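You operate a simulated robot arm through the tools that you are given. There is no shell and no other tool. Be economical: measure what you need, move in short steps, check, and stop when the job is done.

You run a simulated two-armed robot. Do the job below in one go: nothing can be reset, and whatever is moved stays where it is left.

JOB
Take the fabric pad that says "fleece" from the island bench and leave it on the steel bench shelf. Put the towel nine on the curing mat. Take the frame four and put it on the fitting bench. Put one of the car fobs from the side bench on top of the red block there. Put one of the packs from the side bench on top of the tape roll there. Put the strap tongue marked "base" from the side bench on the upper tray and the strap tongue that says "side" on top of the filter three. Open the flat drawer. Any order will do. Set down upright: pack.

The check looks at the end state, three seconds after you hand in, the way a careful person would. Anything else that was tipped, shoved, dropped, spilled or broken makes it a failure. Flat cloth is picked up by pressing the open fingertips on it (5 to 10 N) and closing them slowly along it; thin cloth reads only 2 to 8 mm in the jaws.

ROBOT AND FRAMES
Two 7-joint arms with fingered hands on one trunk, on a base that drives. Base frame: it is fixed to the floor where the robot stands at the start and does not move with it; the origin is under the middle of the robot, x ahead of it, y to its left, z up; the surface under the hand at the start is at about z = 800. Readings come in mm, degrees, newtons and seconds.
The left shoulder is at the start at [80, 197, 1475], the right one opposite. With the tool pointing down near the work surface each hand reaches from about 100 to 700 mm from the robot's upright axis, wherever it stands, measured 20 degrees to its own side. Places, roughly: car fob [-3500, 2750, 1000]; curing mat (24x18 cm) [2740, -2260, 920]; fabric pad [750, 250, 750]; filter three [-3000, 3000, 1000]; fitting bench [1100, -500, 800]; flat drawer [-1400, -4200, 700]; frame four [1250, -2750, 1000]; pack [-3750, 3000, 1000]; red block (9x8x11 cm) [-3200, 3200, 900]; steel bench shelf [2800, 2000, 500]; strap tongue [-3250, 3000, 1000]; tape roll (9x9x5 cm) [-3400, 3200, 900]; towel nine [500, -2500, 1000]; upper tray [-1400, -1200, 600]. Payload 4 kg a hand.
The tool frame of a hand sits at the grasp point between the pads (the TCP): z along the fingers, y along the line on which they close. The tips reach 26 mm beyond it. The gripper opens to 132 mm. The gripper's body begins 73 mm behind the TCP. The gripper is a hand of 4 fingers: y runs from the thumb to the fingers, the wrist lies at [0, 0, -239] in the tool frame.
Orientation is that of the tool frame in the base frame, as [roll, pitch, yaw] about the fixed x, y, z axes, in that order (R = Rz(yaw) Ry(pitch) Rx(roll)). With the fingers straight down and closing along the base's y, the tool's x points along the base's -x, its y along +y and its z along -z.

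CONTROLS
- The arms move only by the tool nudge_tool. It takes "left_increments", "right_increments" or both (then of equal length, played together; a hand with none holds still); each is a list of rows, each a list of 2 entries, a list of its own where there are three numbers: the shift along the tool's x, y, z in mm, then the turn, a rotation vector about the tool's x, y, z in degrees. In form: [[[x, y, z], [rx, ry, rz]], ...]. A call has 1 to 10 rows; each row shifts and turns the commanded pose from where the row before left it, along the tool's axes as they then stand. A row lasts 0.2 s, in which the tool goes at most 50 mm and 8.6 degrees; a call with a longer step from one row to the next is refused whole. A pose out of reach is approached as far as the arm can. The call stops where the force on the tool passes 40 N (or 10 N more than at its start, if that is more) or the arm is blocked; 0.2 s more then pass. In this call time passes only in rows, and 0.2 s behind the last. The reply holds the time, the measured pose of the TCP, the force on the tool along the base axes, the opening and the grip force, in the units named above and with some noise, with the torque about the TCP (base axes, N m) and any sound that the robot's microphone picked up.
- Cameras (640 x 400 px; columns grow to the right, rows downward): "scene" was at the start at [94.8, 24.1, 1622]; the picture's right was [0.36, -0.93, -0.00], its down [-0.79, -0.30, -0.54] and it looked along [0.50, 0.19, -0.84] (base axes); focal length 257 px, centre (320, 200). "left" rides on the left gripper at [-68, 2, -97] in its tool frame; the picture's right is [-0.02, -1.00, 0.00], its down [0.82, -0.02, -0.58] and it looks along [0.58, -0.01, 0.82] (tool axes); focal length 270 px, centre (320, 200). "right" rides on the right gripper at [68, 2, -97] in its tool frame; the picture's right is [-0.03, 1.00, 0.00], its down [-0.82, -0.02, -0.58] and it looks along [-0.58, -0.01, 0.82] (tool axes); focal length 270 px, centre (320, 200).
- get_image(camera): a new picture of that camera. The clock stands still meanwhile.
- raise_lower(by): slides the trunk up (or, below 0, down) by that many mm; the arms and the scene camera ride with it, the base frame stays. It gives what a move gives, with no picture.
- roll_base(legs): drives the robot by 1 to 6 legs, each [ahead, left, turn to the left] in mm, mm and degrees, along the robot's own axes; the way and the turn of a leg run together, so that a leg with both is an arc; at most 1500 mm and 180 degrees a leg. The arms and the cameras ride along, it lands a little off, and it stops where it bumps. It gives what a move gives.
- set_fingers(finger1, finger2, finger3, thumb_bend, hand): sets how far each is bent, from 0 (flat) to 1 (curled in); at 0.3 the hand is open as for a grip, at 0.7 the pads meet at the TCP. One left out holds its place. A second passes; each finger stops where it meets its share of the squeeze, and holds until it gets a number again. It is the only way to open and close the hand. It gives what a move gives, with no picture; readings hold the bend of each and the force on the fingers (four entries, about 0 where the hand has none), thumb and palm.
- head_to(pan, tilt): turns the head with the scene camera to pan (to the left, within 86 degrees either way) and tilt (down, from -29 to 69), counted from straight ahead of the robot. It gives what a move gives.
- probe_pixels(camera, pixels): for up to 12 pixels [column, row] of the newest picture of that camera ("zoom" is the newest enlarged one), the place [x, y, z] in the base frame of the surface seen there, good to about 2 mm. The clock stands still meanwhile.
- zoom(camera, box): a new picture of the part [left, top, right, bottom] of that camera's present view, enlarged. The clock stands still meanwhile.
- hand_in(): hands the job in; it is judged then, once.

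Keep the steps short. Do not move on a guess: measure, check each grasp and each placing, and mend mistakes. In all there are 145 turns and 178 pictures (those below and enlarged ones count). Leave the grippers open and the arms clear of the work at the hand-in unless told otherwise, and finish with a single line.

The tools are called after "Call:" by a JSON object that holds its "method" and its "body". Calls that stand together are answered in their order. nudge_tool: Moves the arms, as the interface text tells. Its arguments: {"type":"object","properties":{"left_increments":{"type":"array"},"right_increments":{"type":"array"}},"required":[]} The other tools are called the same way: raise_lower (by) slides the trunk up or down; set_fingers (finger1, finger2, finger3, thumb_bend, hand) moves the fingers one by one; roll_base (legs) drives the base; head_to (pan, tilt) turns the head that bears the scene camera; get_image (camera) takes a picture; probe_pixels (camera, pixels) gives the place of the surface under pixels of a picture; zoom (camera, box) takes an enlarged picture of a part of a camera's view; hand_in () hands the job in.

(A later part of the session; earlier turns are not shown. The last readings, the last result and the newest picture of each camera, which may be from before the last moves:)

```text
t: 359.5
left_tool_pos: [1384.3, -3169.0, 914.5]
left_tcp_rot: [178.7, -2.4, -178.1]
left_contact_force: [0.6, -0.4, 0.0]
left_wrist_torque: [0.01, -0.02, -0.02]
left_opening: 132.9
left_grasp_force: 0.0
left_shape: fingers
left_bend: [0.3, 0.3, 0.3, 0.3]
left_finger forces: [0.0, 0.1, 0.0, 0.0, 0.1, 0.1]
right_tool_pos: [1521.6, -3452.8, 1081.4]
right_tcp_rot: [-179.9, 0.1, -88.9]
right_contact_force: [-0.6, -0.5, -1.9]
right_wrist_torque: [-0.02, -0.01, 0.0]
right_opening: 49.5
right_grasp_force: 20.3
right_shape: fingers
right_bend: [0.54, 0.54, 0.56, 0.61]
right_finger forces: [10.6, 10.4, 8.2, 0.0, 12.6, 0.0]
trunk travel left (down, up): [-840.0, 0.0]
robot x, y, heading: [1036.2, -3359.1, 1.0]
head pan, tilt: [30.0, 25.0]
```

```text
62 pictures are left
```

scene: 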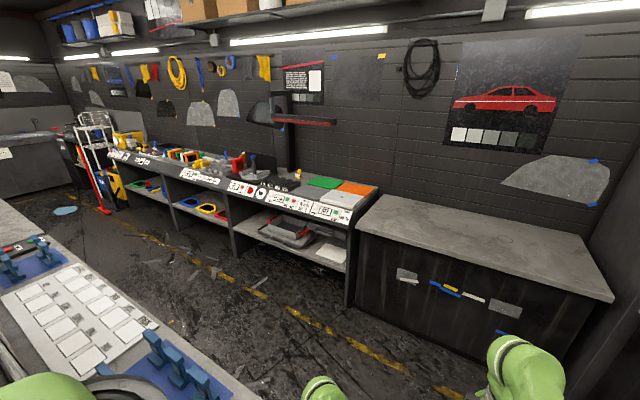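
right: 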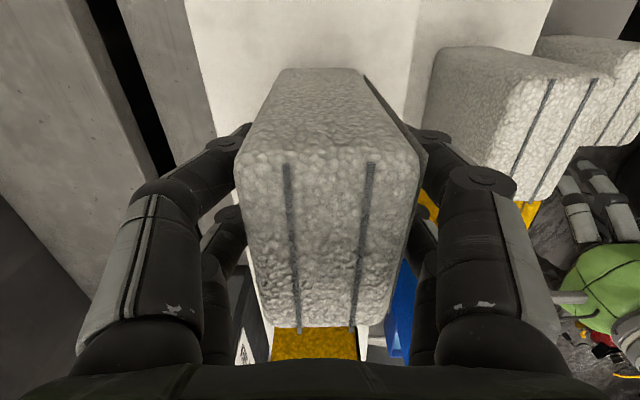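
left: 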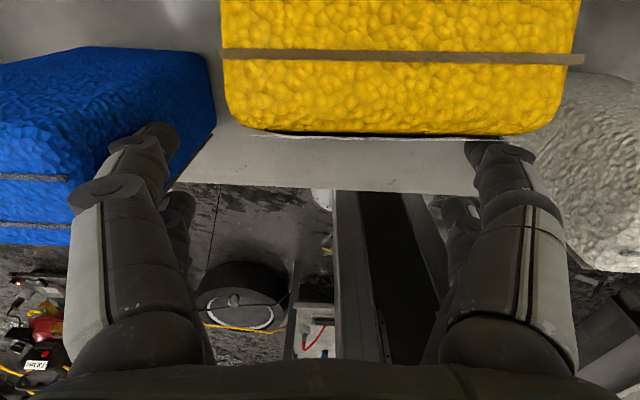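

Towels stand intact. The mats are at the east bench's near end, around (345,190). I'll zoom on the mats and on the near bench at left, where frame four should be.

Call:
{"method": "zoom", "body": {"camera": "scene", "box": [220, 140, 400, 250]}}

Call:
{"method": "probe_pixels", "body": {"camera": "zoom", "pixels": [[370, 155], [480, 175], [440, 225], [400, 205], [505, 215], [330, 165], [425, 150], [545, 180], [420, 260]]}}

Call:
{"method": "head_to", "body": {"pan": 75, "tilt": 50}}

Call:
{"method": "get_image", "body": {"camera": "scene"}}

Call:
{"method": "zoom", "body": {"camera": "scene", "box": [160, 60, 480, 260]}}

```text
3.56 times, centred on (310, 195) of scene
```

zoom: 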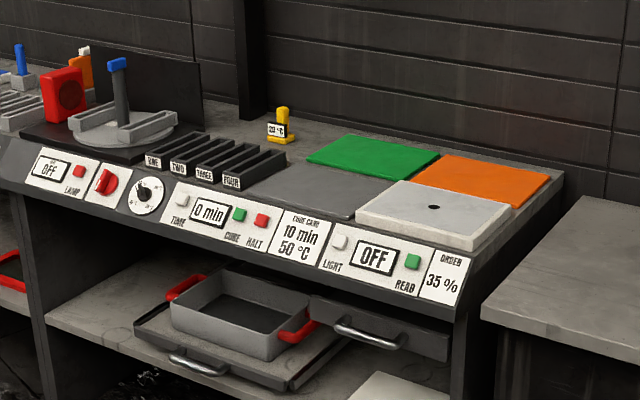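

```text
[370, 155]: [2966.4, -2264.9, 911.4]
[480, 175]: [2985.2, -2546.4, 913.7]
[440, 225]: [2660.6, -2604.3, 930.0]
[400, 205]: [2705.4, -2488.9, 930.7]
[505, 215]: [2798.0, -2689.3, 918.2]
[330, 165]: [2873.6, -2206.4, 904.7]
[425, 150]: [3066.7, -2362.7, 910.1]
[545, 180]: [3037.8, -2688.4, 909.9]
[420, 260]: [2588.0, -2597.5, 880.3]
```

```text
t: 360.7
left_tool_pos: [1384.0, -3168.6, 913.6]
left_tcp_rot: [178.7, -2.4, -178.1]
left_contact_force: [-0.8, 0.2, -0.4]
left_wrist_torque: [0.02, -0.02, 0.01]
left_opening: 132.8
left_grasp_force: 0.0
left_shape: fingers
left_bend: [0.3, 0.3, 0.3, 0.3]
left_finger forces: [0.1, 0.1, 0.1, 0.0, 0.0, 0.0]
right_tool_pos: [1520.8, -3453.5, 1082.0]
right_tcp_rot: [-179.9, 0.1, -88.9]
right_contact_force: [0.2, 0.6, -3.0]
right_wrist_torque: [0.0, 0.0, 0.02]
right_opening: 49.6
right_grasp_force: 20.6
right_shape: fingers
right_bend: [0.54, 0.54, 0.56, 0.61]
right_finger forces: [10.6, 10.3, 8.2, 0.1, 12.6, 0.0]
trunk travel left (down, up): [-840.0, 0.0]
robot x, y, heading: [1033.6, -3361.5, 1.1]
head pan, tilt: [75.0, 50.0]
```

```text
60 pictures are left
```

scene: 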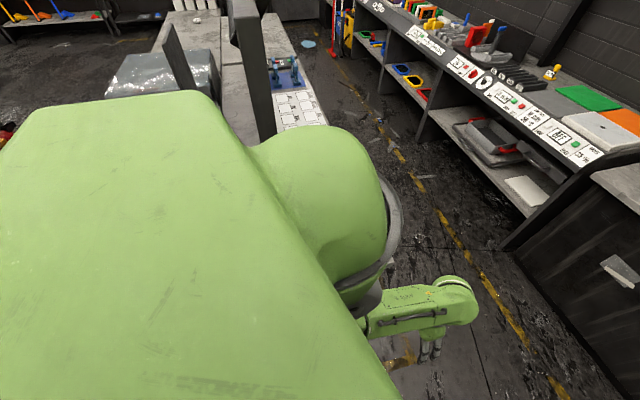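

```text
2.00 times, centred on (320, 160) of scene
```

zoom: 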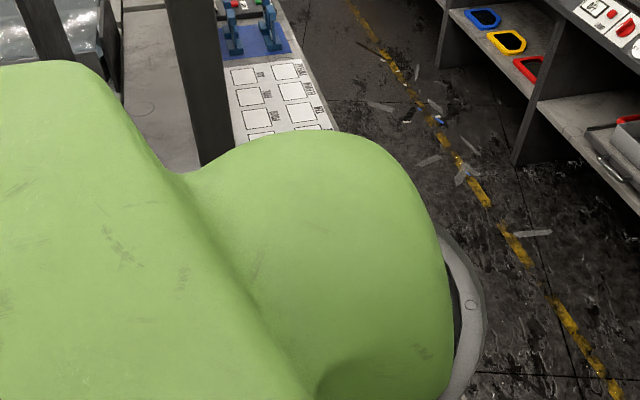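

The dark-grey mat beside the CURE controls is the curing mat, near (2740,−2260), z≈908. I'll drive to about (2110,−2120) facing it, towel held at z≈1080, and view it.

Call:
{"method": "roll_base", "body": {"legs": [[890, 0, -1], [0, 1240, 0], [170, 0, 0]]}}

Call:
{"method": "head_to", "body": {"pan": 0, "tilt": 45}}

Call:
{"method": "get_image", "body": {"camera": "scene"}}

Call:
{"method": "get_image", "body": {"camera": "right"}}

Call:
{"method": "head_to", "body": {"pan": -86, "tilt": 40}}

Call:
{"method": "zoom", "body": {"camera": "scene", "box": [320, 60, 640, 340]}}

```text
t: 372.3
left_tool_pos: [2428.3, -1916.5, 915.0]
left_tcp_rot: [178.7, -2.2, -177.8]
left_contact_force: [-0.6, 0.6, -0.1]
left_wrist_torque: [-0.01, -0.02, -0.01]
left_opening: 133.0
left_grasp_force: 0.0
left_shape: fingers
left_bend: [0.3, 0.3, 0.3, 0.3]
left_finger forces: [0.1, 0.2, 0.0, 0.0, 0.0, 0.0]
right_tool_pos: [2567.1, -2200.1, 1082.5]
right_tcp_rot: [-179.7, 0.0, -88.5]
right_contact_force: [-0.2, 0.1, -2.2]
right_wrist_torque: [-0.02, -0.03, -0.01]
right_opening: 49.4
right_grasp_force: 20.9
right_shape: fingers
right_bend: [0.54, 0.54, 0.56, 0.61]
right_finger forces: [10.8, 10.3, 8.3, 0.1, 12.6, 0.1]
trunk travel left (down, up): [-840.0, 0.0]
robot x, y, heading: [2083.1, -2112.2, 1.1]
head pan, tilt: [75.0, 50.0]
```

```text
t: 373.7
left_tool_pos: [2431.2, -1917.2, 913.6]
left_tcp_rot: [178.7, -2.5, -177.8]
left_contact_force: [0.7, 0.2, 0.4]
left_wrist_torque: [0.0, 0.0, 0.01]
left_opening: 132.8
left_grasp_force: 0.2
left_shape: fingers
left_bend: [0.3, 0.3, 0.3, 0.3]
left_finger forces: [0.1, 0.0, 0.0, 0.0, 0.0, 0.1]
right_tool_pos: [2570.6, -2200.7, 1081.1]
right_tcp_rot: [-180.0, 0.0, -88.5]
right_contact_force: [-0.4, 0.6, -2.8]
right_wrist_torque: [-0.01, -0.04, -0.03]
right_opening: 49.5
right_grasp_force: 20.9
right_shape: fingers
right_bend: [0.54, 0.54, 0.56, 0.61]
right_finger forces: [10.7, 10.4, 8.3, 0.0, 12.6, 0.0]
trunk travel left (down, up): [-840.0, 0.0]
robot x, y, heading: [2084.2, -2113.0, 1.3]
head pan, tilt: [0.0, 45.0]
```

```text
58 pictures are left
```

scene: 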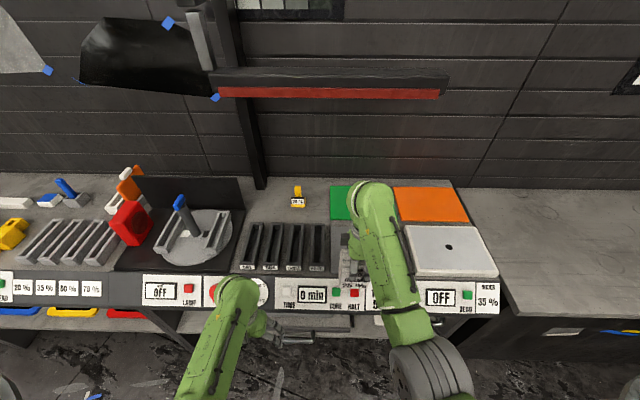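

```text
57 pictures are left
```

right: 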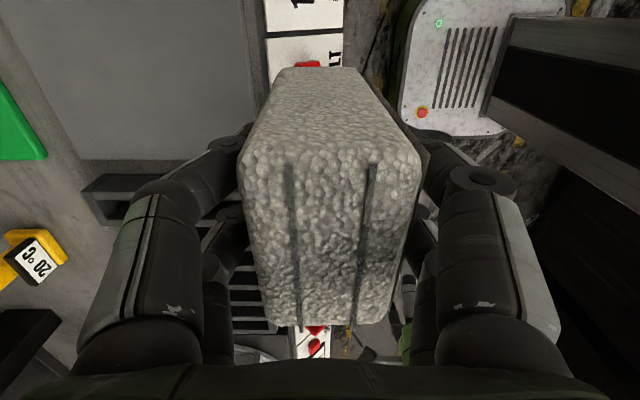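

```text
t: 375.3
left_tool_pos: [2432.1, -1915.6, 913.8]
left_tcp_rot: [178.6, -2.5, -177.9]
left_contact_force: [-0.3, -0.3, -0.1]
left_wrist_torque: [0.0, 0.0, 0.0]
left_opening: 133.0
left_grasp_force: 0.1
left_shape: fingers
left_bend: [0.3, 0.3, 0.3, 0.3]
left_finger forces: [0.1, 0.0, 0.1, 0.0, 0.0, 0.0]
right_tool_pos: [2570.8, -2199.3, 1081.1]
right_tcp_rot: [180.0, -0.1, -88.4]
right_contact_force: [0.4, -0.8, -2.3]
right_wrist_torque: [0.0, -0.02, -0.02]
right_opening: 49.5
right_grasp_force: 20.6
right_shape: fingers
right_bend: [0.54, 0.54, 0.56, 0.61]
right_finger forces: [10.6, 10.3, 8.2, 0.1, 12.6, 0.1]
trunk travel left (down, up): [-840.0, 0.0]
robot x, y, heading: [2083.4, -2110.4, 1.2]
head pan, tilt: [-85.9, 40.0]
```

```text
1.43 times, centred on (480, 200) of scene
```

zoom: 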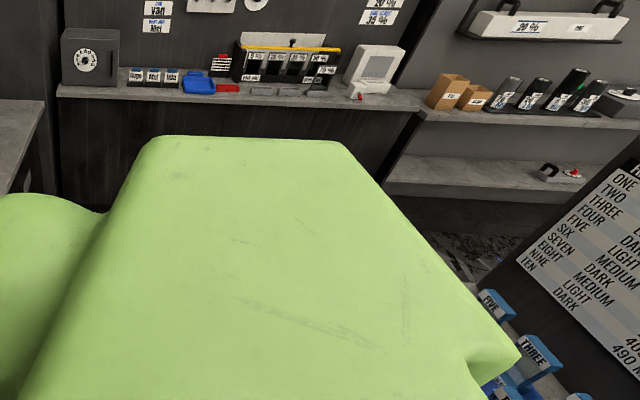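

I'll probe the mat's edges in the right-hand view, move the towel over (2740,−2265), and go down to about 10 mm above it.

Call:
{"method": "probe_pixels", "body": {"camera": "right", "pixels": [[75, 155], [245, 155], [150, 80], [40, 60], [255, 20], [20, 20], [60, 175], [300, 20]]}}

Call:
{"method": "nudge_tool", "body": {"right_increments": [[[16, -42, 0], [0, 0, 0]], [[16, -42, 0], [0, 0, 0]], [[16, -42, 0], [0, 0, 0]], [[16, -42, 0], [0, 0, 0]], [[0, 0, 30], [0, 0, 0]], [[0, 0, 28], [0, 0, 0]]]}}

Call:
{"method": "get_image", "body": {"camera": "right"}}

Call:
{"method": "head_to", "body": {"pan": -5, "tilt": 45}}

Call:
{"method": "zoom", "body": {"camera": "scene", "box": [220, 140, 460, 290]}}

```text
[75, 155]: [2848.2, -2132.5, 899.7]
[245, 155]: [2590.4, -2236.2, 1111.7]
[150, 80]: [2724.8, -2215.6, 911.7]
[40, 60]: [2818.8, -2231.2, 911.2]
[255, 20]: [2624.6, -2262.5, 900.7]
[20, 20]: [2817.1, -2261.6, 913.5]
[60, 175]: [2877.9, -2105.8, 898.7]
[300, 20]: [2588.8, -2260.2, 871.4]
```

```text
t: 376.7
left_tool_pos: [2430.8, -1916.1, 914.1]
left_tcp_rot: [178.7, -2.4, -177.8]
left_contact_force: [-0.3, -0.1, 0.2]
left_wrist_torque: [-0.04, -0.02, -0.01]
left_opening: 132.8
left_grasp_force: 0.1
left_shape: fingers
left_bend: [0.3, 0.3, 0.3, 0.3]
left_finger forces: [0.1, 0.0, 0.1, 0.0, 0.1, 0.1]
right_tool_pos: [2740.0, -2260.9, 1023.7]
right_tcp_rot: [-179.8, 0.0, -88.6]
right_contact_force: [0.0, 0.2, -2.8]
right_wrist_torque: [-0.01, 0.03, -0.04]
right_opening: 49.5
right_grasp_force: 20.6
right_shape: fingers
right_bend: [0.54, 0.54, 0.56, 0.61]
right_finger forces: [10.7, 10.4, 8.5, 0.0, 12.6, 0.1]
trunk travel left (down, up): [-840.0, 0.0]
robot x, y, heading: [2085.3, -2110.9, 1.4]
head pan, tilt: [-85.9, 40.0]
```

```text
55 pictures are left
```

right: 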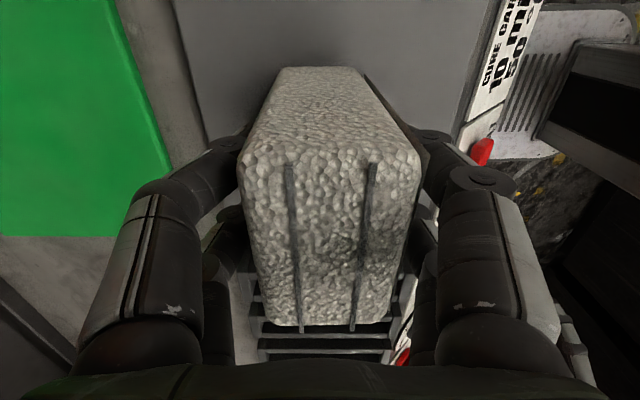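

```text
t: 378.3
left_tool_pos: [2431.1, -1917.3, 914.0]
left_tcp_rot: [178.6, -2.4, -177.7]
left_contact_force: [-0.4, -0.5, 0.0]
left_wrist_torque: [0.0, -0.01, -0.03]
left_opening: 132.7
left_grasp_force: 0.0
left_shape: fingers
left_bend: [0.3, 0.3, 0.3, 0.3]
left_finger forces: [0.0, 0.1, 0.0, 0.0, 0.0, 0.0]
right_tool_pos: [2740.1, -2261.5, 1024.3]
right_tcp_rot: [-179.9, -0.1, -88.5]
right_contact_force: [-0.4, -0.6, -2.7]
right_wrist_torque: [0.02, -0.01, -0.01]
right_opening: 49.4
right_grasp_force: 21.3
right_shape: fingers
right_bend: [0.54, 0.54, 0.56, 0.61]
right_finger forces: [10.8, 10.5, 8.5, 0.0, 12.6, 0.1]
trunk travel left (down, up): [-840.0, 0.0]
robot x, y, heading: [2083.9, -2110.7, 1.3]
head pan, tilt: [-5.0, 45.0]
```

```text
2.67 times, centred on (340, 215) of scene
```

zoom: 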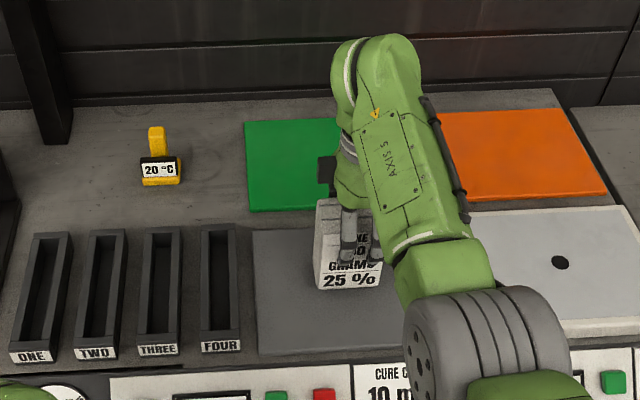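

The towel is over the mat (z=911). I'll lower the last 11 mm, open, rise and check; then back out, turn to face west and move to the frames.

Call:
{"method": "nudge_tool", "body": {"right_increments": [[[0, 0, 4], [0, 0, 0]], [[0, 0, 4], [0, 0, 0]], [[0, 0, 2], [0, 0, 0]], [[0, 0, 1.5], [0, 0, 0]]]}}

Call:
{"method": "set_fingers", "body": {"hand": "right", "finger1": 0.4, "finger2": 0.4, "finger3": 0.4, "thumb_bend": 0.4}}

Call:
{"method": "nudge_tool", "body": {"right_increments": [[[0, 0, -20], [0, 0, 0]], [[0, 0, -40], [0, 0, 0]], [[0, 0, -40], [0, 0, 0]], [[0, 0, -40], [0, 0, 0]]]}}

Call:
{"method": "roll_base", "body": {"legs": [[-200, 0, 0]]}}

Call:
{"method": "zoom", "body": {"camera": "scene", "box": [220, 120, 460, 270]}}

Call:
{"method": "nudge_tool", "body": {"right_increments": [[[10, 36, 25], [0, 0, 0]], [[10, 36, 25], [0, 0, 0]], [[10, 36, 25], [0, 0, 0]], [[10, 36, 25], [0, 0, 0]], [[10, 36, 0], [0, 0, 0]]]}}

Call:
{"method": "roll_base", "body": {"legs": [[0, 0, 178.7], [0, 580, 0]]}}

Call:
{"method": "head_to", "body": {"pan": 0, "tilt": 45}}

Call:
{"method": "get_image", "body": {"camera": "scene"}}

Call:
{"method": "zoom", "body": {"camera": "scene", "box": [180, 100, 460, 275]}}

```text
t: 379.3
left_tool_pos: [2430.7, -1915.0, 913.9]
left_tcp_rot: [178.7, -2.4, -177.7]
left_contact_force: [0.2, -0.4, -0.6]
left_wrist_torque: [0.0, 0.0, -0.02]
left_opening: 132.8
left_grasp_force: 0.1
left_shape: fingers
left_bend: [0.3, 0.3, 0.3, 0.3]
left_finger forces: [0.1, 0.1, 0.0, 0.0, 0.0, 0.0]
right_tool_pos: [2739.9, -2261.1, 1013.1]
right_tcp_rot: [-179.7, 0.0, -88.5]
right_contact_force: [2.0, -1.0, 5.1]
right_wrist_torque: [-0.04, 0.05, 0.03]
right_opening: 49.2
right_grasp_force: 21.4
right_shape: fingers
right_bend: [0.54, 0.54, 0.56, 0.61]
right_finger forces: [10.4, 10.1, 9.1, 0.0, 13.2, 0.1]
trunk travel left (down, up): [-840.0, 0.0]
robot x, y, heading: [2084.1, -2109.9, 1.3]
head pan, tilt: [-5.0, 45.0]
```

```text
t: 380.3
left_tool_pos: [2431.2, -1916.4, 913.9]
left_tcp_rot: [178.6, -2.4, -177.9]
left_contact_force: [0.1, -0.2, 0.6]
left_wrist_torque: [0.02, -0.01, -0.01]
left_opening: 132.9
left_grasp_force: 0.0
left_shape: fingers
left_bend: [0.3, 0.3, 0.3, 0.3]
left_finger forces: [0.0, 0.0, 0.0, 0.0, 0.0, 0.0]
right_tool_pos: [2739.9, -2260.4, 1011.4]
right_tcp_rot: [-179.9, 0.0, -88.6]
right_contact_force: [-1.1, -0.1, -0.6]
right_wrist_torque: [0.0, -0.05, 0.02]
right_opening: 99.3
right_grasp_force: 0.0
right_shape: fingers
right_bend: [0.4, 0.4, 0.4, 0.4]
right_finger forces: [0.0, 0.1, 0.1, 0.0, 0.1, 0.1]
trunk travel left (down, up): [-840.0, 0.0]
robot x, y, heading: [2079.0, -2108.1, 0.9]
head pan, tilt: [-5.0, 45.0]
```

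```text
t: 381.3
left_tool_pos: [2430.2, -1915.9, 912.9]
left_tcp_rot: [178.7, -2.3, -177.8]
left_contact_force: [-0.4, 0.3, 0.7]
left_wrist_torque: [0.0, -0.05, 0.0]
left_opening: 132.8
left_grasp_force: 0.1
left_shape: fingers
left_bend: [0.3, 0.3, 0.3, 0.3]
left_finger forces: [0.0, 0.0, 0.0, 0.0, 0.0, 0.0]
right_tool_pos: [2738.4, -2258.7, 1153.9]
right_tcp_rot: [-179.8, 0.1, -88.6]
right_contact_force: [0.2, -0.6, 0.5]
right_wrist_torque: [-0.02, -0.01, 0.0]
right_opening: 99.3
right_grasp_force: 0.0
right_shape: fingers
right_bend: [0.4, 0.4, 0.4, 0.4]
right_finger forces: [0.0, 0.1, 0.0, 0.1, 0.0, 0.1]
trunk travel left (down, up): [-840.0, 0.0]
robot x, y, heading: [2085.9, -2109.8, 1.2]
head pan, tilt: [-5.0, 45.0]
```

```text
t: 382.9
left_tool_pos: [2239.4, -1920.2, 911.8]
left_tcp_rot: [178.6, -2.6, -177.9]
left_contact_force: [-0.1, -0.1, 0.6]
left_wrist_torque: [0.03, 0.03, -0.02]
left_opening: 132.8
left_grasp_force: 0.0
left_shape: fingers
left_bend: [0.3, 0.3, 0.3, 0.3]
left_finger forces: [0.0, 0.1, 0.0, 0.0, 0.0, 0.1]
right_tool_pos: [2547.2, -2264.5, 1149.9]
right_tcp_rot: [180.0, -0.1, -88.7]
right_contact_force: [0.0, -0.6, -0.2]
right_wrist_torque: [-0.01, 0.03, 0.02]
right_opening: 99.3
right_grasp_force: 0.1
right_shape: fingers
right_bend: [0.4, 0.4, 0.4, 0.4]
right_finger forces: [0.0, 0.0, 0.0, 0.0, 0.0, 0.0]
trunk travel left (down, up): [-840.0, 0.0]
robot x, y, heading: [1886.1, -2113.5, 1.4]
head pan, tilt: [-5.0, 45.0]
```

```text
2.67 times, centred on (340, 195) of scene
```

zoom: 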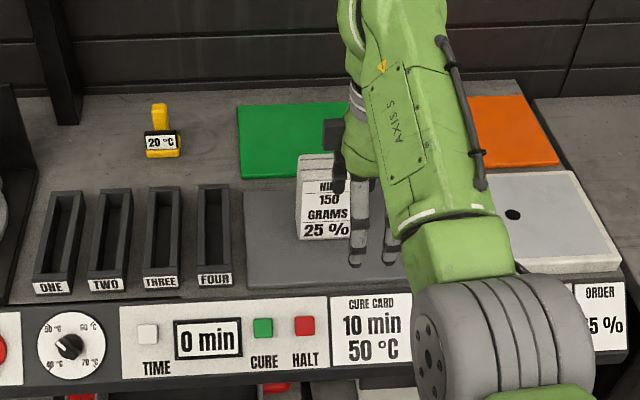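

```text
t: 384.1
left_tool_pos: [2234.6, -1921.2, 914.9]
left_tcp_rot: [178.7, -2.1, -177.8]
left_contact_force: [0.2, -1.2, -0.6]
left_wrist_torque: [0.02, 0.0, 0.02]
left_opening: 132.6
left_grasp_force: 0.0
left_shape: fingers
left_bend: [0.3, 0.3, 0.3, 0.3]
left_finger forces: [0.0, 0.1, 0.1, 0.1, 0.0, 0.0]
right_tool_pos: [2364.8, -2322.1, 1053.5]
right_tcp_rot: [-179.8, 0.0, -88.6]
right_contact_force: [0.2, -1.4, 0.4]
right_wrist_torque: [0.01, -0.03, 0.04]
right_opening: 99.6
right_grasp_force: 0.1
right_shape: fingers
right_bend: [0.4, 0.4, 0.4, 0.4]
right_finger forces: [0.0, 0.0, 0.0, 0.0, 0.0, 0.0]
trunk travel left (down, up): [-840.0, 0.0]
robot x, y, heading: [1884.4, -2112.5, 1.5]
head pan, tilt: [-5.0, 45.0]
```

```text
t: 394.6
left_tool_pos: [1508.8, -2873.9, 913.9]
left_tcp_rot: [178.6, -2.3, -1.3]
left_contact_force: [0.3, -0.7, -0.3]
left_wrist_torque: [0.0, 0.01, -0.05]
left_opening: 132.7
left_grasp_force: 0.0
left_shape: fingers
left_bend: [0.3, 0.3, 0.3, 0.3]
left_finger forces: [0.1, 0.0, 0.1, 0.0, 0.0, 0.0]
right_tool_pos: [1401.5, -2466.6, 1051.8]
right_tcp_rot: [-179.9, 0.1, 87.9]
right_contact_force: [0.3, 0.2, -0.4]
right_wrist_torque: [-0.03, 0.0, -0.02]
right_opening: 99.6
right_grasp_force: 0.0
right_shape: fingers
right_bend: [0.4, 0.4, 0.4, 0.4]
right_finger forces: [0.0, 0.0, 0.1, 0.0, 0.0, 0.1]
trunk travel left (down, up): [-840.0, 0.0]
robot x, y, heading: [1867.2, -2702.2, 177.8]
head pan, tilt: [-5.0, 45.0]
```

```text
t: 395.3
left_tool_pos: [1507.9, -2874.0, 913.3]
left_tcp_rot: [178.6, -2.2, -1.2]
left_contact_force: [0.6, 0.2, -0.4]
left_wrist_torque: [0.06, -0.03, 0.05]
left_opening: 132.9
left_grasp_force: 0.0
left_shape: fingers
left_bend: [0.3, 0.3, 0.3, 0.3]
left_finger forces: [0.1, 0.0, 0.0, 0.0, 0.0, 0.1]
right_tool_pos: [1402.2, -2467.4, 1052.9]
right_tcp_rot: [-179.9, 0.1, 87.9]
right_contact_force: [0.6, -0.1, 0.4]
right_wrist_torque: [-0.04, 0.02, 0.0]
right_opening: 99.4
right_grasp_force: 0.1
right_shape: fingers
right_bend: [0.4, 0.4, 0.4, 0.4]
right_finger forces: [0.1, 0.0, 0.0, 0.0, 0.0, 0.0]
trunk travel left (down, up): [-840.0, 0.0]
robot x, y, heading: [1866.8, -2702.2, 177.8]
head pan, tilt: [0.0, 45.0]
```

```text
52 pictures are left
```

scene: 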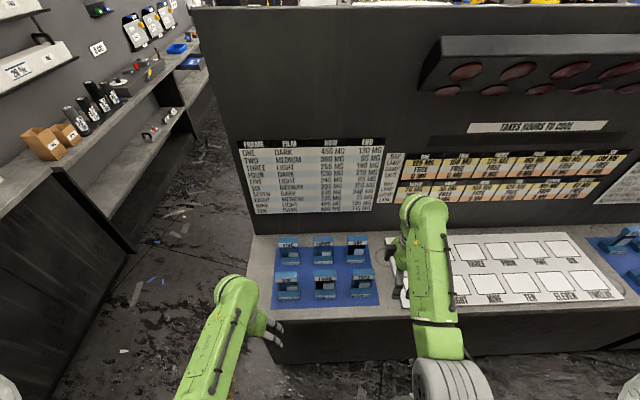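

```text
2.29 times, centred on (320, 188) of scene
```

zoom: 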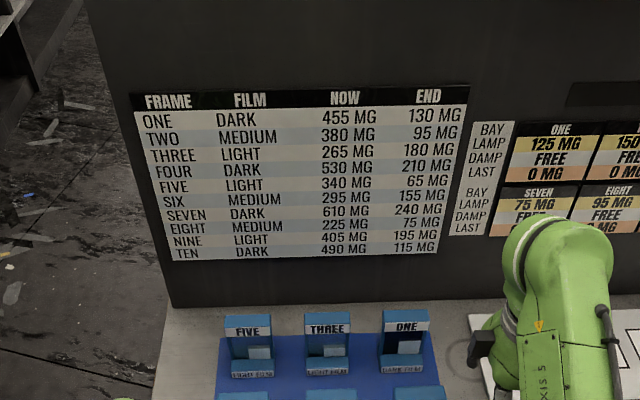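

Towel nine stands on the curing mat. Frames stand in two rows: the back row is FIVE, THREE, ONE. I'll read the front row and measure.

Call:
{"method": "zoom", "body": {"camera": "scene", "box": [262, 225, 390, 310]}}

Call:
{"method": "probe_pixels", "body": {"camera": "scene", "pixels": [[288, 278], [325, 276], [360, 273], [288, 294], [325, 293], [360, 291], [275, 303], [288, 245], [325, 243], [358, 241], [260, 318], [375, 285]]}}

Call:
{"method": "zoom", "body": {"camera": "scene", "box": [560, 190, 640, 270]}}

```text
4.71 times, centred on (326, 268) of scene
```

zoom: 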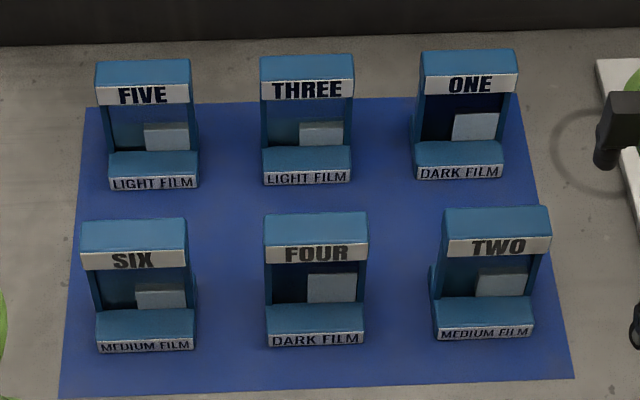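

```text
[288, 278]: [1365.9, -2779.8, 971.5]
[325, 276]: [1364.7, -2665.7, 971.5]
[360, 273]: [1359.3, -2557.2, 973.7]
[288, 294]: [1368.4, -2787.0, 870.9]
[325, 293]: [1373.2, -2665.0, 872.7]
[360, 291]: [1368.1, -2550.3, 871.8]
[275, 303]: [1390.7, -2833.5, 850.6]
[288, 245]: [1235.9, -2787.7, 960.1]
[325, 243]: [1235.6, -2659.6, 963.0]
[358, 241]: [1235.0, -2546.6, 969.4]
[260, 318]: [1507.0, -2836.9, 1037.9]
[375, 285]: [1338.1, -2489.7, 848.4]
```

```text
5.00 times, centred on (600, 230) of scene
```

zoom: 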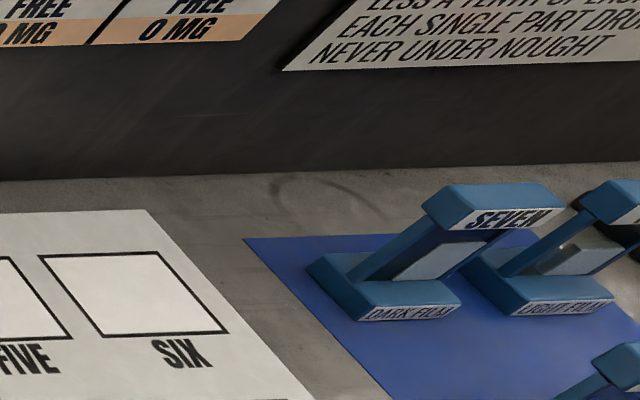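

FOUR is the front-row middle one, label at (1365,−2665,971). I'll hover the right hand, which closes fore-and-aft, over its top bar.

Call:
{"method": "nudge_tool", "body": {"right_increments": [[[-40, -9, 0], [0, 0, 0]], [[-40, -9, 0], [0, 0, 0]], [[-40, -9, 0], [0, 0, 0]], [[-40, -10, 0], [0, 0, 0]], [[-40, -10, 0], [0, 0, 0]]]}}

Call:
{"method": "get_image", "body": {"camera": "right"}}

Call:
{"method": "probe_pixels", "body": {"camera": "right", "pixels": [[320, 60], [320, 80], [320, 100], [320, 120], [320, 140], [300, 100], [340, 100], [280, 100], [360, 100], [320, 30], [320, 160], [320, 180]]}}

```text
t: 396.5
left_tool_pos: [1506.5, -2875.3, 912.4]
left_tcp_rot: [178.8, -2.5, -1.2]
left_contact_force: [1.0, 0.1, 0.1]
left_wrist_torque: [-0.01, -0.01, -0.05]
left_opening: 132.7
left_grasp_force: 0.0
left_shape: fingers
left_bend: [0.3, 0.3, 0.3, 0.3]
left_finger forces: [0.0, 0.1, 0.0, 0.0, 0.0, 0.0]
right_tool_pos: [1347.4, -2670.3, 1047.6]
right_tcp_rot: [180.0, -0.1, 87.8]
right_contact_force: [-0.2, 0.1, -0.3]
right_wrist_torque: [-0.01, -0.02, 0.0]
right_opening: 99.4
right_grasp_force: 0.0
right_shape: fingers
right_bend: [0.4, 0.4, 0.4, 0.4]
right_finger forces: [0.0, 0.1, 0.0, 0.1, 0.0, 0.0]
trunk travel left (down, up): [-840.0, 0.0]
robot x, y, heading: [1863.0, -2703.2, 178.0]
head pan, tilt: [0.0, 45.0]
```

```text
48 pictures are left
```

right: 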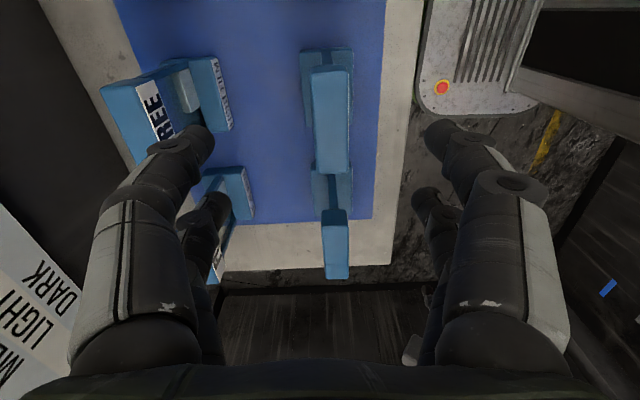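

```text
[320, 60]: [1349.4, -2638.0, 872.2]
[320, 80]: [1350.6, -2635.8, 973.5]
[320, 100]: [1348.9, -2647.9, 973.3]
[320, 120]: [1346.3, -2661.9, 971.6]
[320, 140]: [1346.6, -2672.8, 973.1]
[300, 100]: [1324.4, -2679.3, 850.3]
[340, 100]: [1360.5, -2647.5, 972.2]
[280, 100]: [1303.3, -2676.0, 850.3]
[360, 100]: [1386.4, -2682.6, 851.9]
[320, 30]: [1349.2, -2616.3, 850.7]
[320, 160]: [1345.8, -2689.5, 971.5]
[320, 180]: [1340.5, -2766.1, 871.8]
```

FOUR's top bar spans x 1342–1366, y −2632…−2698, top z=973. I'll narrow the fingers, descend, close and lift.

Call:
{"method": "set_fingers", "body": {"hand": "right", "finger1": 0.5, "finger2": 0.5, "finger3": 0.5, "thumb_bend": 0.5}}

Call:
{"method": "nudge_tool", "body": {"right_increments": [[[6, 6.5, 20], [0, 0, 0]], [[0, 0, 35], [0, 0, 0]], [[0, 0, 28], [0, 0, 0]]]}}

Call:
{"method": "set_fingers", "body": {"hand": "right", "finger1": 0.72, "finger2": 0.72, "finger3": 0.72, "thumb_bend": 0.72}}

Call:
{"method": "nudge_tool", "body": {"right_increments": [[[0, 0, -10], [0, 0, 0]], [[0, 0, -30], [0, 0, 0]], [[0, 0, -40], [0, 0, 0]], [[0, 0, -40], [0, 0, 0]]]}}

Call:
{"method": "get_image", "body": {"camera": "right"}}

Call:
{"method": "get_image", "body": {"camera": "scene"}}

```text
t: 397.5
left_tool_pos: [1507.7, -2874.7, 914.5]
left_tcp_rot: [178.6, -2.3, -1.3]
left_contact_force: [1.0, -0.8, 0.8]
left_wrist_torque: [0.01, -0.01, 0.01]
left_opening: 132.6
left_grasp_force: 0.1
left_shape: fingers
left_bend: [0.3, 0.3, 0.3, 0.3]
left_finger forces: [0.0, 0.0, 0.0, 0.0, 0.0, 0.0]
right_tool_pos: [1346.4, -2666.2, 1049.3]
right_tcp_rot: [-179.9, 0.0, 87.8]
right_contact_force: [0.2, 0.6, -0.1]
right_wrist_torque: [-0.01, 0.0, -0.03]
right_opening: 66.6
right_grasp_force: 0.1
right_shape: fingers
right_bend: [0.5, 0.5, 0.5, 0.5]
right_finger forces: [0.0, 0.0, 0.1, 0.1, 0.0, 0.1]
trunk travel left (down, up): [-840.0, 0.0]
robot x, y, heading: [1868.2, -2702.5, 177.7]
head pan, tilt: [0.0, 45.0]
```

```text
t: 398.3
left_tool_pos: [1507.8, -2876.4, 912.6]
left_tcp_rot: [178.7, -2.4, -1.3]
left_contact_force: [1.1, 0.4, -0.1]
left_wrist_torque: [-0.02, 0.01, -0.03]
left_opening: 132.8
left_grasp_force: 0.0
left_shape: fingers
left_bend: [0.3, 0.3, 0.3, 0.3]
left_finger forces: [0.0, 0.0, 0.1, 0.0, 0.0, 0.0]
right_tool_pos: [1356.6, -2659.4, 966.9]
right_tcp_rot: [-179.8, 0.0, 87.9]
right_contact_force: [0.1, 0.1, -0.8]
right_wrist_torque: [0.0, 0.03, 0.0]
right_opening: 66.3
right_grasp_force: 0.1
right_shape: fingers
right_bend: [0.5, 0.5, 0.5, 0.5]
right_finger forces: [0.1, 0.1, 0.1, 0.0, 0.0, 0.0]
trunk travel left (down, up): [-840.0, 0.0]
robot x, y, heading: [1866.6, -2702.7, 177.6]
head pan, tilt: [0.0, 45.0]
```

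```text
t: 399.3
left_tool_pos: [1508.3, -2875.9, 912.7]
left_tcp_rot: [178.7, -2.3, -1.4]
left_contact_force: [0.5, -0.5, -0.1]
left_wrist_torque: [0.0, 0.02, 0.01]
left_opening: 132.7
left_grasp_force: 0.0
left_shape: fingers
left_bend: [0.3, 0.3, 0.3, 0.3]
left_finger forces: [0.0, 0.0, 0.0, 0.1, 0.0, 0.0]
right_tool_pos: [1354.6, -2658.7, 967.6]
right_tcp_rot: [-179.9, 0.1, 87.9]
right_contact_force: [-0.2, -0.6, -0.1]
right_wrist_torque: [0.04, -0.04, -0.05]
right_opening: 19.7
right_grasp_force: 14.8
right_shape: fingers
right_bend: [0.66, 0.66, 0.67, 0.67]
right_finger forces: [7.4, 7.5, 6.5, 0.0, 8.3, 0.0]
trunk travel left (down, up): [-840.0, 0.0]
robot x, y, heading: [1865.4, -2698.8, 177.9]
head pan, tilt: [0.0, 45.0]
```

```text
t: 400.3
left_tool_pos: [1507.6, -2875.3, 913.4]
left_tcp_rot: [178.7, -2.3, -1.3]
left_contact_force: [0.1, 0.4, -0.5]
left_wrist_torque: [-0.02, -0.02, -0.01]
left_opening: 132.8
left_grasp_force: 0.1
left_shape: fingers
left_bend: [0.3, 0.3, 0.3, 0.3]
left_finger forces: [0.0, 0.0, 0.0, 0.1, 0.0, 0.1]
right_tool_pos: [1353.3, -2659.5, 1087.1]
right_tcp_rot: [-180.0, 0.1, 87.9]
right_contact_force: [0.6, -0.2, -3.1]
right_wrist_torque: [0.07, -0.04, 0.01]
right_opening: 19.5
right_grasp_force: 14.6
right_shape: fingers
right_bend: [0.66, 0.66, 0.67, 0.67]
right_finger forces: [7.5, 7.5, 6.7, 0.0, 8.3, 0.0]
trunk travel left (down, up): [-840.0, 0.0]
robot x, y, heading: [1865.1, -2701.3, 177.9]
head pan, tilt: [0.0, 45.0]
```

```text
47 pictures are left
```

right: 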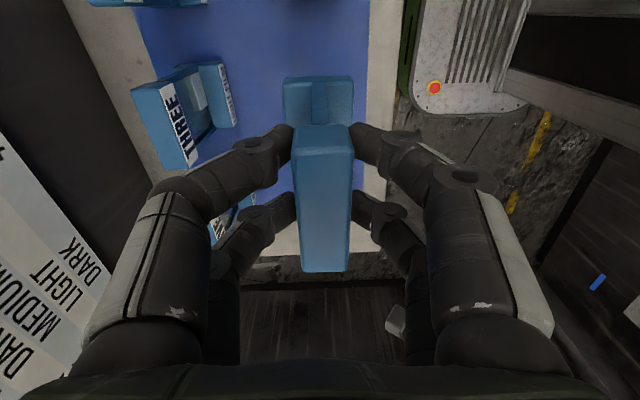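

```text
46 pictures are left
```

scene: 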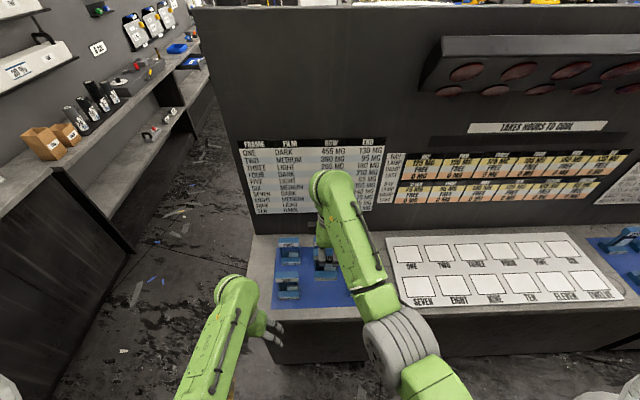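

Frame four is held at 15 N. I'll squeeze slightly more, back away from the bench, strafe up to the fitting bench and move in above it.

Call:
{"method": "set_fingers", "body": {"hand": "right", "finger1": 0.75, "finger2": 0.75, "finger3": 0.75, "thumb_bend": 0.75}}

Call:
{"method": "roll_base", "body": {"legs": [[-250, 0, 2], [0, -1030, 0], [0, -1030, 0], [310, 0, 0]]}}

Call:
{"method": "head_to", "body": {"pan": -5, "tilt": 50}}

Call:
{"method": "get_image", "body": {"camera": "scene"}}

Call:
{"method": "get_image", "body": {"camera": "right"}}

Call:
{"method": "probe_pixels", "body": {"camera": "right", "pixels": [[100, 60], [200, 30], [320, 20], [420, 20], [320, 60], [320, 90], [250, 300], [400, 330]]}}

```text
t: 401.3
left_tool_pos: [1506.5, -2874.9, 913.4]
left_tcp_rot: [178.6, -2.5, -1.4]
left_contact_force: [0.0, -0.1, 0.0]
left_wrist_torque: [0.01, 0.0, -0.01]
left_opening: 132.8
left_grasp_force: 0.1
left_shape: fingers
left_bend: [0.3, 0.3, 0.3, 0.3]
left_finger forces: [0.0, 0.0, 0.1, 0.0, 0.0, 0.0]
right_tool_pos: [1354.5, -2659.2, 1088.0]
right_tcp_rot: [-179.9, 0.0, 87.8]
right_contact_force: [0.7, 0.2, -3.1]
right_wrist_torque: [0.01, -0.04, 0.01]
right_opening: 18.7
right_grasp_force: 19.5
right_shape: fingers
right_bend: [0.66, 0.65, 0.71, 0.67]
right_finger forces: [10.3, 9.8, 8.9, 0.0, 9.7, 0.1]
trunk travel left (down, up): [-840.0, 0.0]
robot x, y, heading: [1866.4, -2704.7, 177.8]
head pan, tilt: [0.0, 45.0]
```

```text
t: 414.6
left_tool_pos: [1459.5, -839.1, 915.1]
left_tcp_rot: [178.6, -2.2, 0.6]
left_contact_force: [-0.4, 0.3, 1.3]
left_wrist_torque: [-0.03, 0.03, 0.01]
left_opening: 133.1
left_grasp_force: 0.0
left_shape: fingers
left_bend: [0.3, 0.3, 0.3, 0.3]
left_finger forces: [0.0, 0.0, 0.0, 0.0, 0.0, 0.0]
right_tool_pos: [1300.0, -629.1, 1088.5]
right_tcp_rot: [-179.8, 0.0, 89.8]
right_contact_force: [-0.6, -0.1, -3.6]
right_wrist_torque: [0.02, -0.03, 0.0]
right_opening: 18.4
right_grasp_force: 19.2
right_shape: fingers
right_bend: [0.66, 0.65, 0.71, 0.67]
right_finger forces: [10.2, 9.8, 8.6, 0.0, 9.6, 0.1]
trunk travel left (down, up): [-840.0, 0.0]
robot x, y, heading: [1812.3, -654.1, 179.9]
head pan, tilt: [0.0, 45.0]
```

```text
t: 415.2
left_tool_pos: [1459.1, -839.6, 913.1]
left_tcp_rot: [178.7, -2.3, 0.7]
left_contact_force: [0.4, -0.4, 0.0]
left_wrist_torque: [-0.01, -0.02, 0.01]
left_opening: 132.7
left_grasp_force: 0.1
left_shape: fingers
left_bend: [0.3, 0.3, 0.3, 0.3]
left_finger forces: [0.0, 0.1, 0.0, 0.0, 0.1, 0.0]
right_tool_pos: [1299.5, -628.3, 1089.2]
right_tcp_rot: [-179.9, 0.0, 90.0]
right_contact_force: [0.5, 0.5, -3.6]
right_wrist_torque: [0.05, -0.01, -0.04]
right_opening: 18.3
right_grasp_force: 18.7
right_shape: fingers
right_bend: [0.66, 0.65, 0.71, 0.67]
right_finger forces: [10.3, 9.7, 8.6, 0.0, 9.6, 0.0]
trunk travel left (down, up): [-840.0, 0.0]
robot x, y, heading: [1812.1, -655.8, 180.0]
head pan, tilt: [-5.0, 50.0]
```

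```text
45 pictures are left
```

scene: 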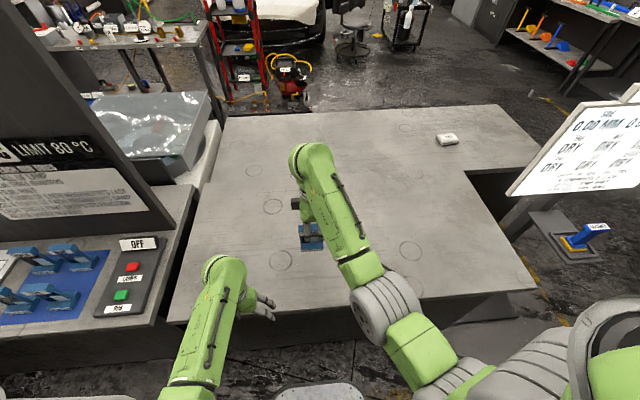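

```text
44 pictures are left
```

right: 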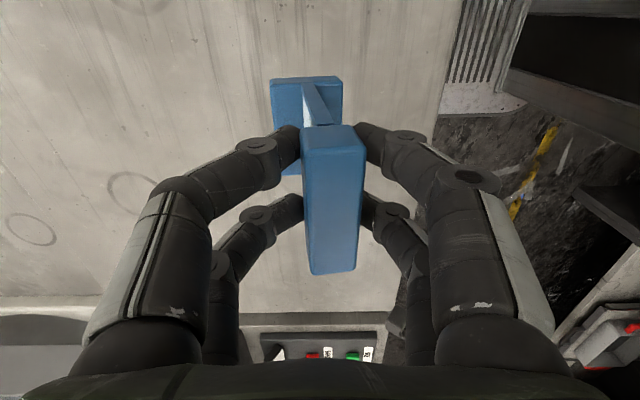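

```text
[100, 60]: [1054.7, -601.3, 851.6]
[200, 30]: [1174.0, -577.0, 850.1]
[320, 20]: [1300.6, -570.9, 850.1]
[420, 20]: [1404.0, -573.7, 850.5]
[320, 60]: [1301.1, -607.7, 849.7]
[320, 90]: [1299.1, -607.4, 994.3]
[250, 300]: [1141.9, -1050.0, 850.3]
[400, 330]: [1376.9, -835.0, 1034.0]
```

Above the free fitting bench (z=850). The frame's bottom is 117 mm below the TCP, so contact comes at TCP z≈967. I'll lower gently with small last steps, and read the force.

Call:
{"method": "nudge_tool", "body": {"right_increments": [[[0, 0, 40], [0, 0, 0]], [[0, 0, 40], [0, 0, 0]], [[0, 0, 28], [0, 0, 0]], [[0, 0, 6], [0, 0, 0]], [[0, 0, 3], [0, 0, 0]], [[0, 0, 2], [0, 0, 0]], [[0, 0, 1.5], [0, 0, 0]]]}}

Call:
{"method": "nudge_tool", "body": {"right_increments": [[[0, 0, 1.2], [0, 0, 0]]]}}

Call:
{"method": "get_image", "body": {"camera": "right"}}

```text
t: 416.8
left_tool_pos: [1457.9, -839.8, 914.5]
left_tcp_rot: [178.6, -2.4, 0.7]
left_contact_force: [-0.6, -0.3, -0.2]
left_wrist_torque: [-0.02, 0.0, -0.04]
left_opening: 133.0
left_grasp_force: 0.1
left_shape: fingers
left_bend: [0.3, 0.3, 0.3, 0.3]
left_finger forces: [0.0, 0.0, 0.0, 0.1, 0.0, 0.1]
right_tool_pos: [1297.0, -628.9, 968.9]
right_tcp_rot: [-179.9, 0.0, 89.9]
right_contact_force: [-1.0, 1.3, -1.9]
right_wrist_torque: [0.02, -0.03, 0.02]
right_opening: 18.2
right_grasp_force: 18.9
right_shape: fingers
right_bend: [0.66, 0.66, 0.71, 0.67]
right_finger forces: [10.2, 9.7, 8.1, 0.0, 9.4, 0.0]
trunk travel left (down, up): [-840.0, 0.0]
robot x, y, heading: [1812.3, -655.5, 179.6]
head pan, tilt: [-5.0, 50.0]
```

```text
t: 417.2
left_tool_pos: [1458.6, -839.1, 914.3]
left_tcp_rot: [178.8, -2.4, 0.7]
left_contact_force: [-0.1, 0.9, 0.8]
left_wrist_torque: [-0.02, 0.02, -0.01]
left_opening: 132.7
left_grasp_force: 0.1
left_shape: fingers
left_bend: [0.3, 0.3, 0.3, 0.3]
left_finger forces: [0.0, 0.0, 0.1, 0.1, 0.0, 0.0]
right_tool_pos: [1296.2, -630.0, 967.1]
right_tcp_rot: [-179.8, 0.0, 89.9]
right_contact_force: [-1.1, 1.0, 1.4]
right_wrist_torque: [0.04, -0.07, 0.03]
right_opening: 18.1
right_grasp_force: 18.1
right_shape: fingers
right_bend: [0.66, 0.66, 0.71, 0.67]
right_finger forces: [9.8, 9.7, 8.1, 0.1, 9.3, 0.1]
trunk travel left (down, up): [-840.0, 0.0]
robot x, y, heading: [1809.1, -654.0, 179.7]
head pan, tilt: [-5.0, 50.0]
```

```text
43 pictures are left
```

right: 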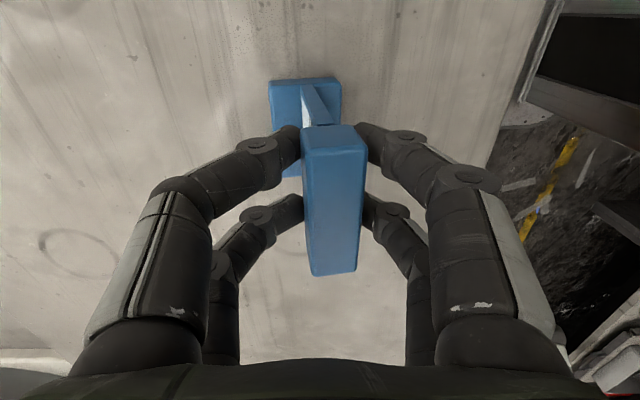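

Light contact (force went from −2 to +1.4 N). One more 1 mm, then I'll open, rise and check.

Call:
{"method": "nudge_tool", "body": {"right_increments": [[[0, 0, 1], [0, 0, 0]]]}}

Call:
{"method": "set_fingers", "body": {"hand": "right", "finger1": 0.5, "finger2": 0.5, "finger3": 0.5, "thumb_bend": 0.5}}

Call:
{"method": "nudge_tool", "body": {"right_increments": [[[0, 0, -15], [0, 0, 0]], [[0, 0, -35], [0, 0, 0]], [[0, 0, -40], [0, 0, 0]]]}}

Call:
{"method": "roll_base", "body": {"legs": [[-350, 0, 0]]}}

Call:
{"method": "set_fingers", "body": {"hand": "right", "finger1": 0.3, "finger2": 0.3, "finger3": 0.3, "thumb_bend": 0.3}}

Call:
{"method": "get_image", "body": {"camera": "scene"}}

Call:
{"method": "zoom", "body": {"camera": "scene", "box": [220, 120, 420, 245]}}

```text
t: 417.6
left_tool_pos: [1458.8, -839.8, 914.9]
left_tcp_rot: [178.7, -2.4, 0.6]
left_contact_force: [0.3, -0.6, -0.3]
left_wrist_torque: [0.0, 0.04, -0.02]
left_opening: 133.0
left_grasp_force: 0.1
left_shape: fingers
left_bend: [0.3, 0.3, 0.3, 0.3]
left_finger forces: [0.0, 0.0, 0.0, 0.0, 0.1, 0.0]
right_tool_pos: [1298.7, -629.1, 965.7]
right_tcp_rot: [-179.8, 0.0, 89.9]
right_contact_force: [0.0, 1.8, 3.8]
right_wrist_torque: [0.04, -0.1, 0.07]
right_opening: 17.3
right_grasp_force: 16.9
right_shape: fingers
right_bend: [0.67, 0.67, 0.72, 0.66]
right_finger forces: [8.7, 8.6, 7.1, 0.0, 9.3, 0.0]
trunk travel left (down, up): [-840.0, 0.0]
robot x, y, heading: [1809.0, -653.1, 180.0]
head pan, tilt: [-5.0, 50.0]
```

```text
t: 418.6
left_tool_pos: [1456.8, -839.3, 914.1]
left_tcp_rot: [178.7, -2.4, 0.7]
left_contact_force: [-0.4, -0.3, 0.1]
left_wrist_torque: [-0.02, -0.01, 0.01]
left_opening: 132.9
left_grasp_force: 0.1
left_shape: fingers
left_bend: [0.3, 0.3, 0.3, 0.3]
left_finger forces: [0.0, 0.1, 0.1, 0.1, 0.0, 0.0]
right_tool_pos: [1298.3, -630.1, 964.7]
right_tcp_rot: [-180.0, 0.0, 89.9]
right_contact_force: [-0.1, -0.3, -0.1]
right_wrist_torque: [-0.03, -0.01, 0.01]
right_opening: 65.3
right_grasp_force: 0.2
right_shape: fingers
right_bend: [0.5, 0.5, 0.5, 0.5]
right_finger forces: [0.1, 0.1, 0.0, 0.0, 0.0, 0.0]
trunk travel left (down, up): [-840.0, 0.0]
robot x, y, heading: [1808.8, -656.3, 179.9]
head pan, tilt: [-5.0, 50.0]
```

```text
t: 419.4
left_tool_pos: [1457.8, -839.7, 913.3]
left_tcp_rot: [178.7, -2.3, 0.8]
left_contact_force: [-0.1, 0.5, -0.2]
left_wrist_torque: [0.01, -0.01, 0.02]
left_opening: 132.8
left_grasp_force: 0.1
left_shape: fingers
left_bend: [0.3, 0.3, 0.3, 0.3]
left_finger forces: [0.1, 0.1, 0.0, 0.0, 0.1, 0.1]
right_tool_pos: [1298.7, -628.0, 1055.2]
right_tcp_rot: [-180.0, 0.0, 90.0]
right_contact_force: [0.2, -0.4, -1.0]
right_wrist_torque: [0.0, -0.02, -0.03]
right_opening: 65.3
right_grasp_force: 0.1
right_shape: fingers
right_bend: [0.5, 0.5, 0.5, 0.5]
right_finger forces: [0.1, 0.0, 0.0, 0.0, 0.0, 0.1]
trunk travel left (down, up): [-840.0, 0.0]
robot x, y, heading: [1808.4, -656.3, 179.8]
head pan, tilt: [-5.0, 50.0]
```

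```text
t: 421.7
left_tool_pos: [1806.0, -840.6, 913.1]
left_tcp_rot: [178.8, -2.4, 0.7]
left_contact_force: [0.0, 0.2, 0.4]
left_wrist_torque: [0.01, 0.01, 0.04]
left_opening: 133.0
left_grasp_force: 0.1
left_shape: fingers
left_bend: [0.3, 0.3, 0.3, 0.3]
left_finger forces: [0.0, 0.1, 0.1, 0.0, 0.1, 0.0]
right_tool_pos: [1644.8, -629.9, 1055.3]
right_tcp_rot: [179.9, 0.0, 89.8]
right_contact_force: [-0.8, 0.6, 0.5]
right_wrist_torque: [0.0, -0.01, 0.0]
right_opening: 65.3
right_grasp_force: 0.0
right_shape: fingers
right_bend: [0.5, 0.5, 0.5, 0.5]
right_finger forces: [0.0, 0.0, 0.0, 0.0, 0.0, 0.1]
trunk travel left (down, up): [-840.0, 0.0]
robot x, y, heading: [2157.0, -654.7, 179.7]
head pan, tilt: [-5.0, 50.0]
```

```text
t: 422.7
left_tool_pos: [1807.1, -840.7, 914.1]
left_tcp_rot: [178.7, -2.4, 0.8]
left_contact_force: [0.3, 0.1, -1.2]
left_wrist_torque: [-0.02, -0.01, 0.03]
left_opening: 132.7
left_grasp_force: 0.0
left_shape: fingers
left_bend: [0.3, 0.3, 0.3, 0.3]
left_finger forces: [0.0, 0.0, 0.0, 0.1, 0.1, 0.0]
right_tool_pos: [1648.6, -629.3, 1055.9]
right_tcp_rot: [-179.9, 0.0, 90.0]
right_contact_force: [0.0, -0.7, -0.4]
right_wrist_torque: [0.01, 0.0, 0.03]
right_opening: 132.2
right_grasp_force: 0.1
right_shape: fingers
right_bend: [0.3, 0.3, 0.3, 0.3]
right_finger forces: [0.0, 0.0, 0.1, 0.0, 0.0, 0.0]
trunk travel left (down, up): [-840.0, 0.0]
robot x, y, heading: [2162.7, -658.3, 179.7]
head pan, tilt: [-5.0, 50.0]
```

```text
42 pictures are left
```

scene: 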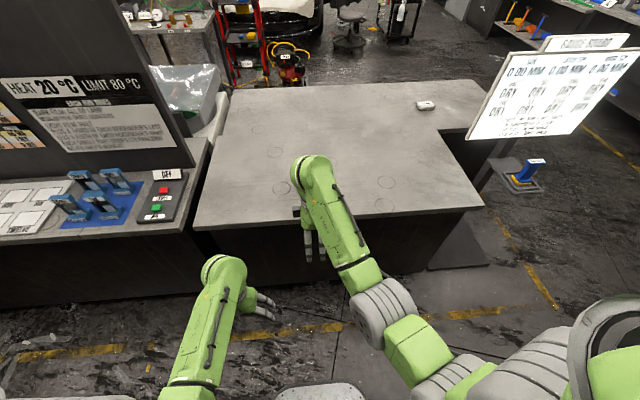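

```text
3.20 times, centred on (320, 182) of scene
```

zoom: 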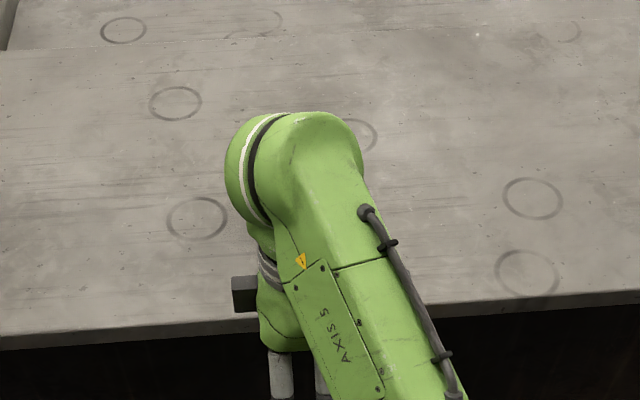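

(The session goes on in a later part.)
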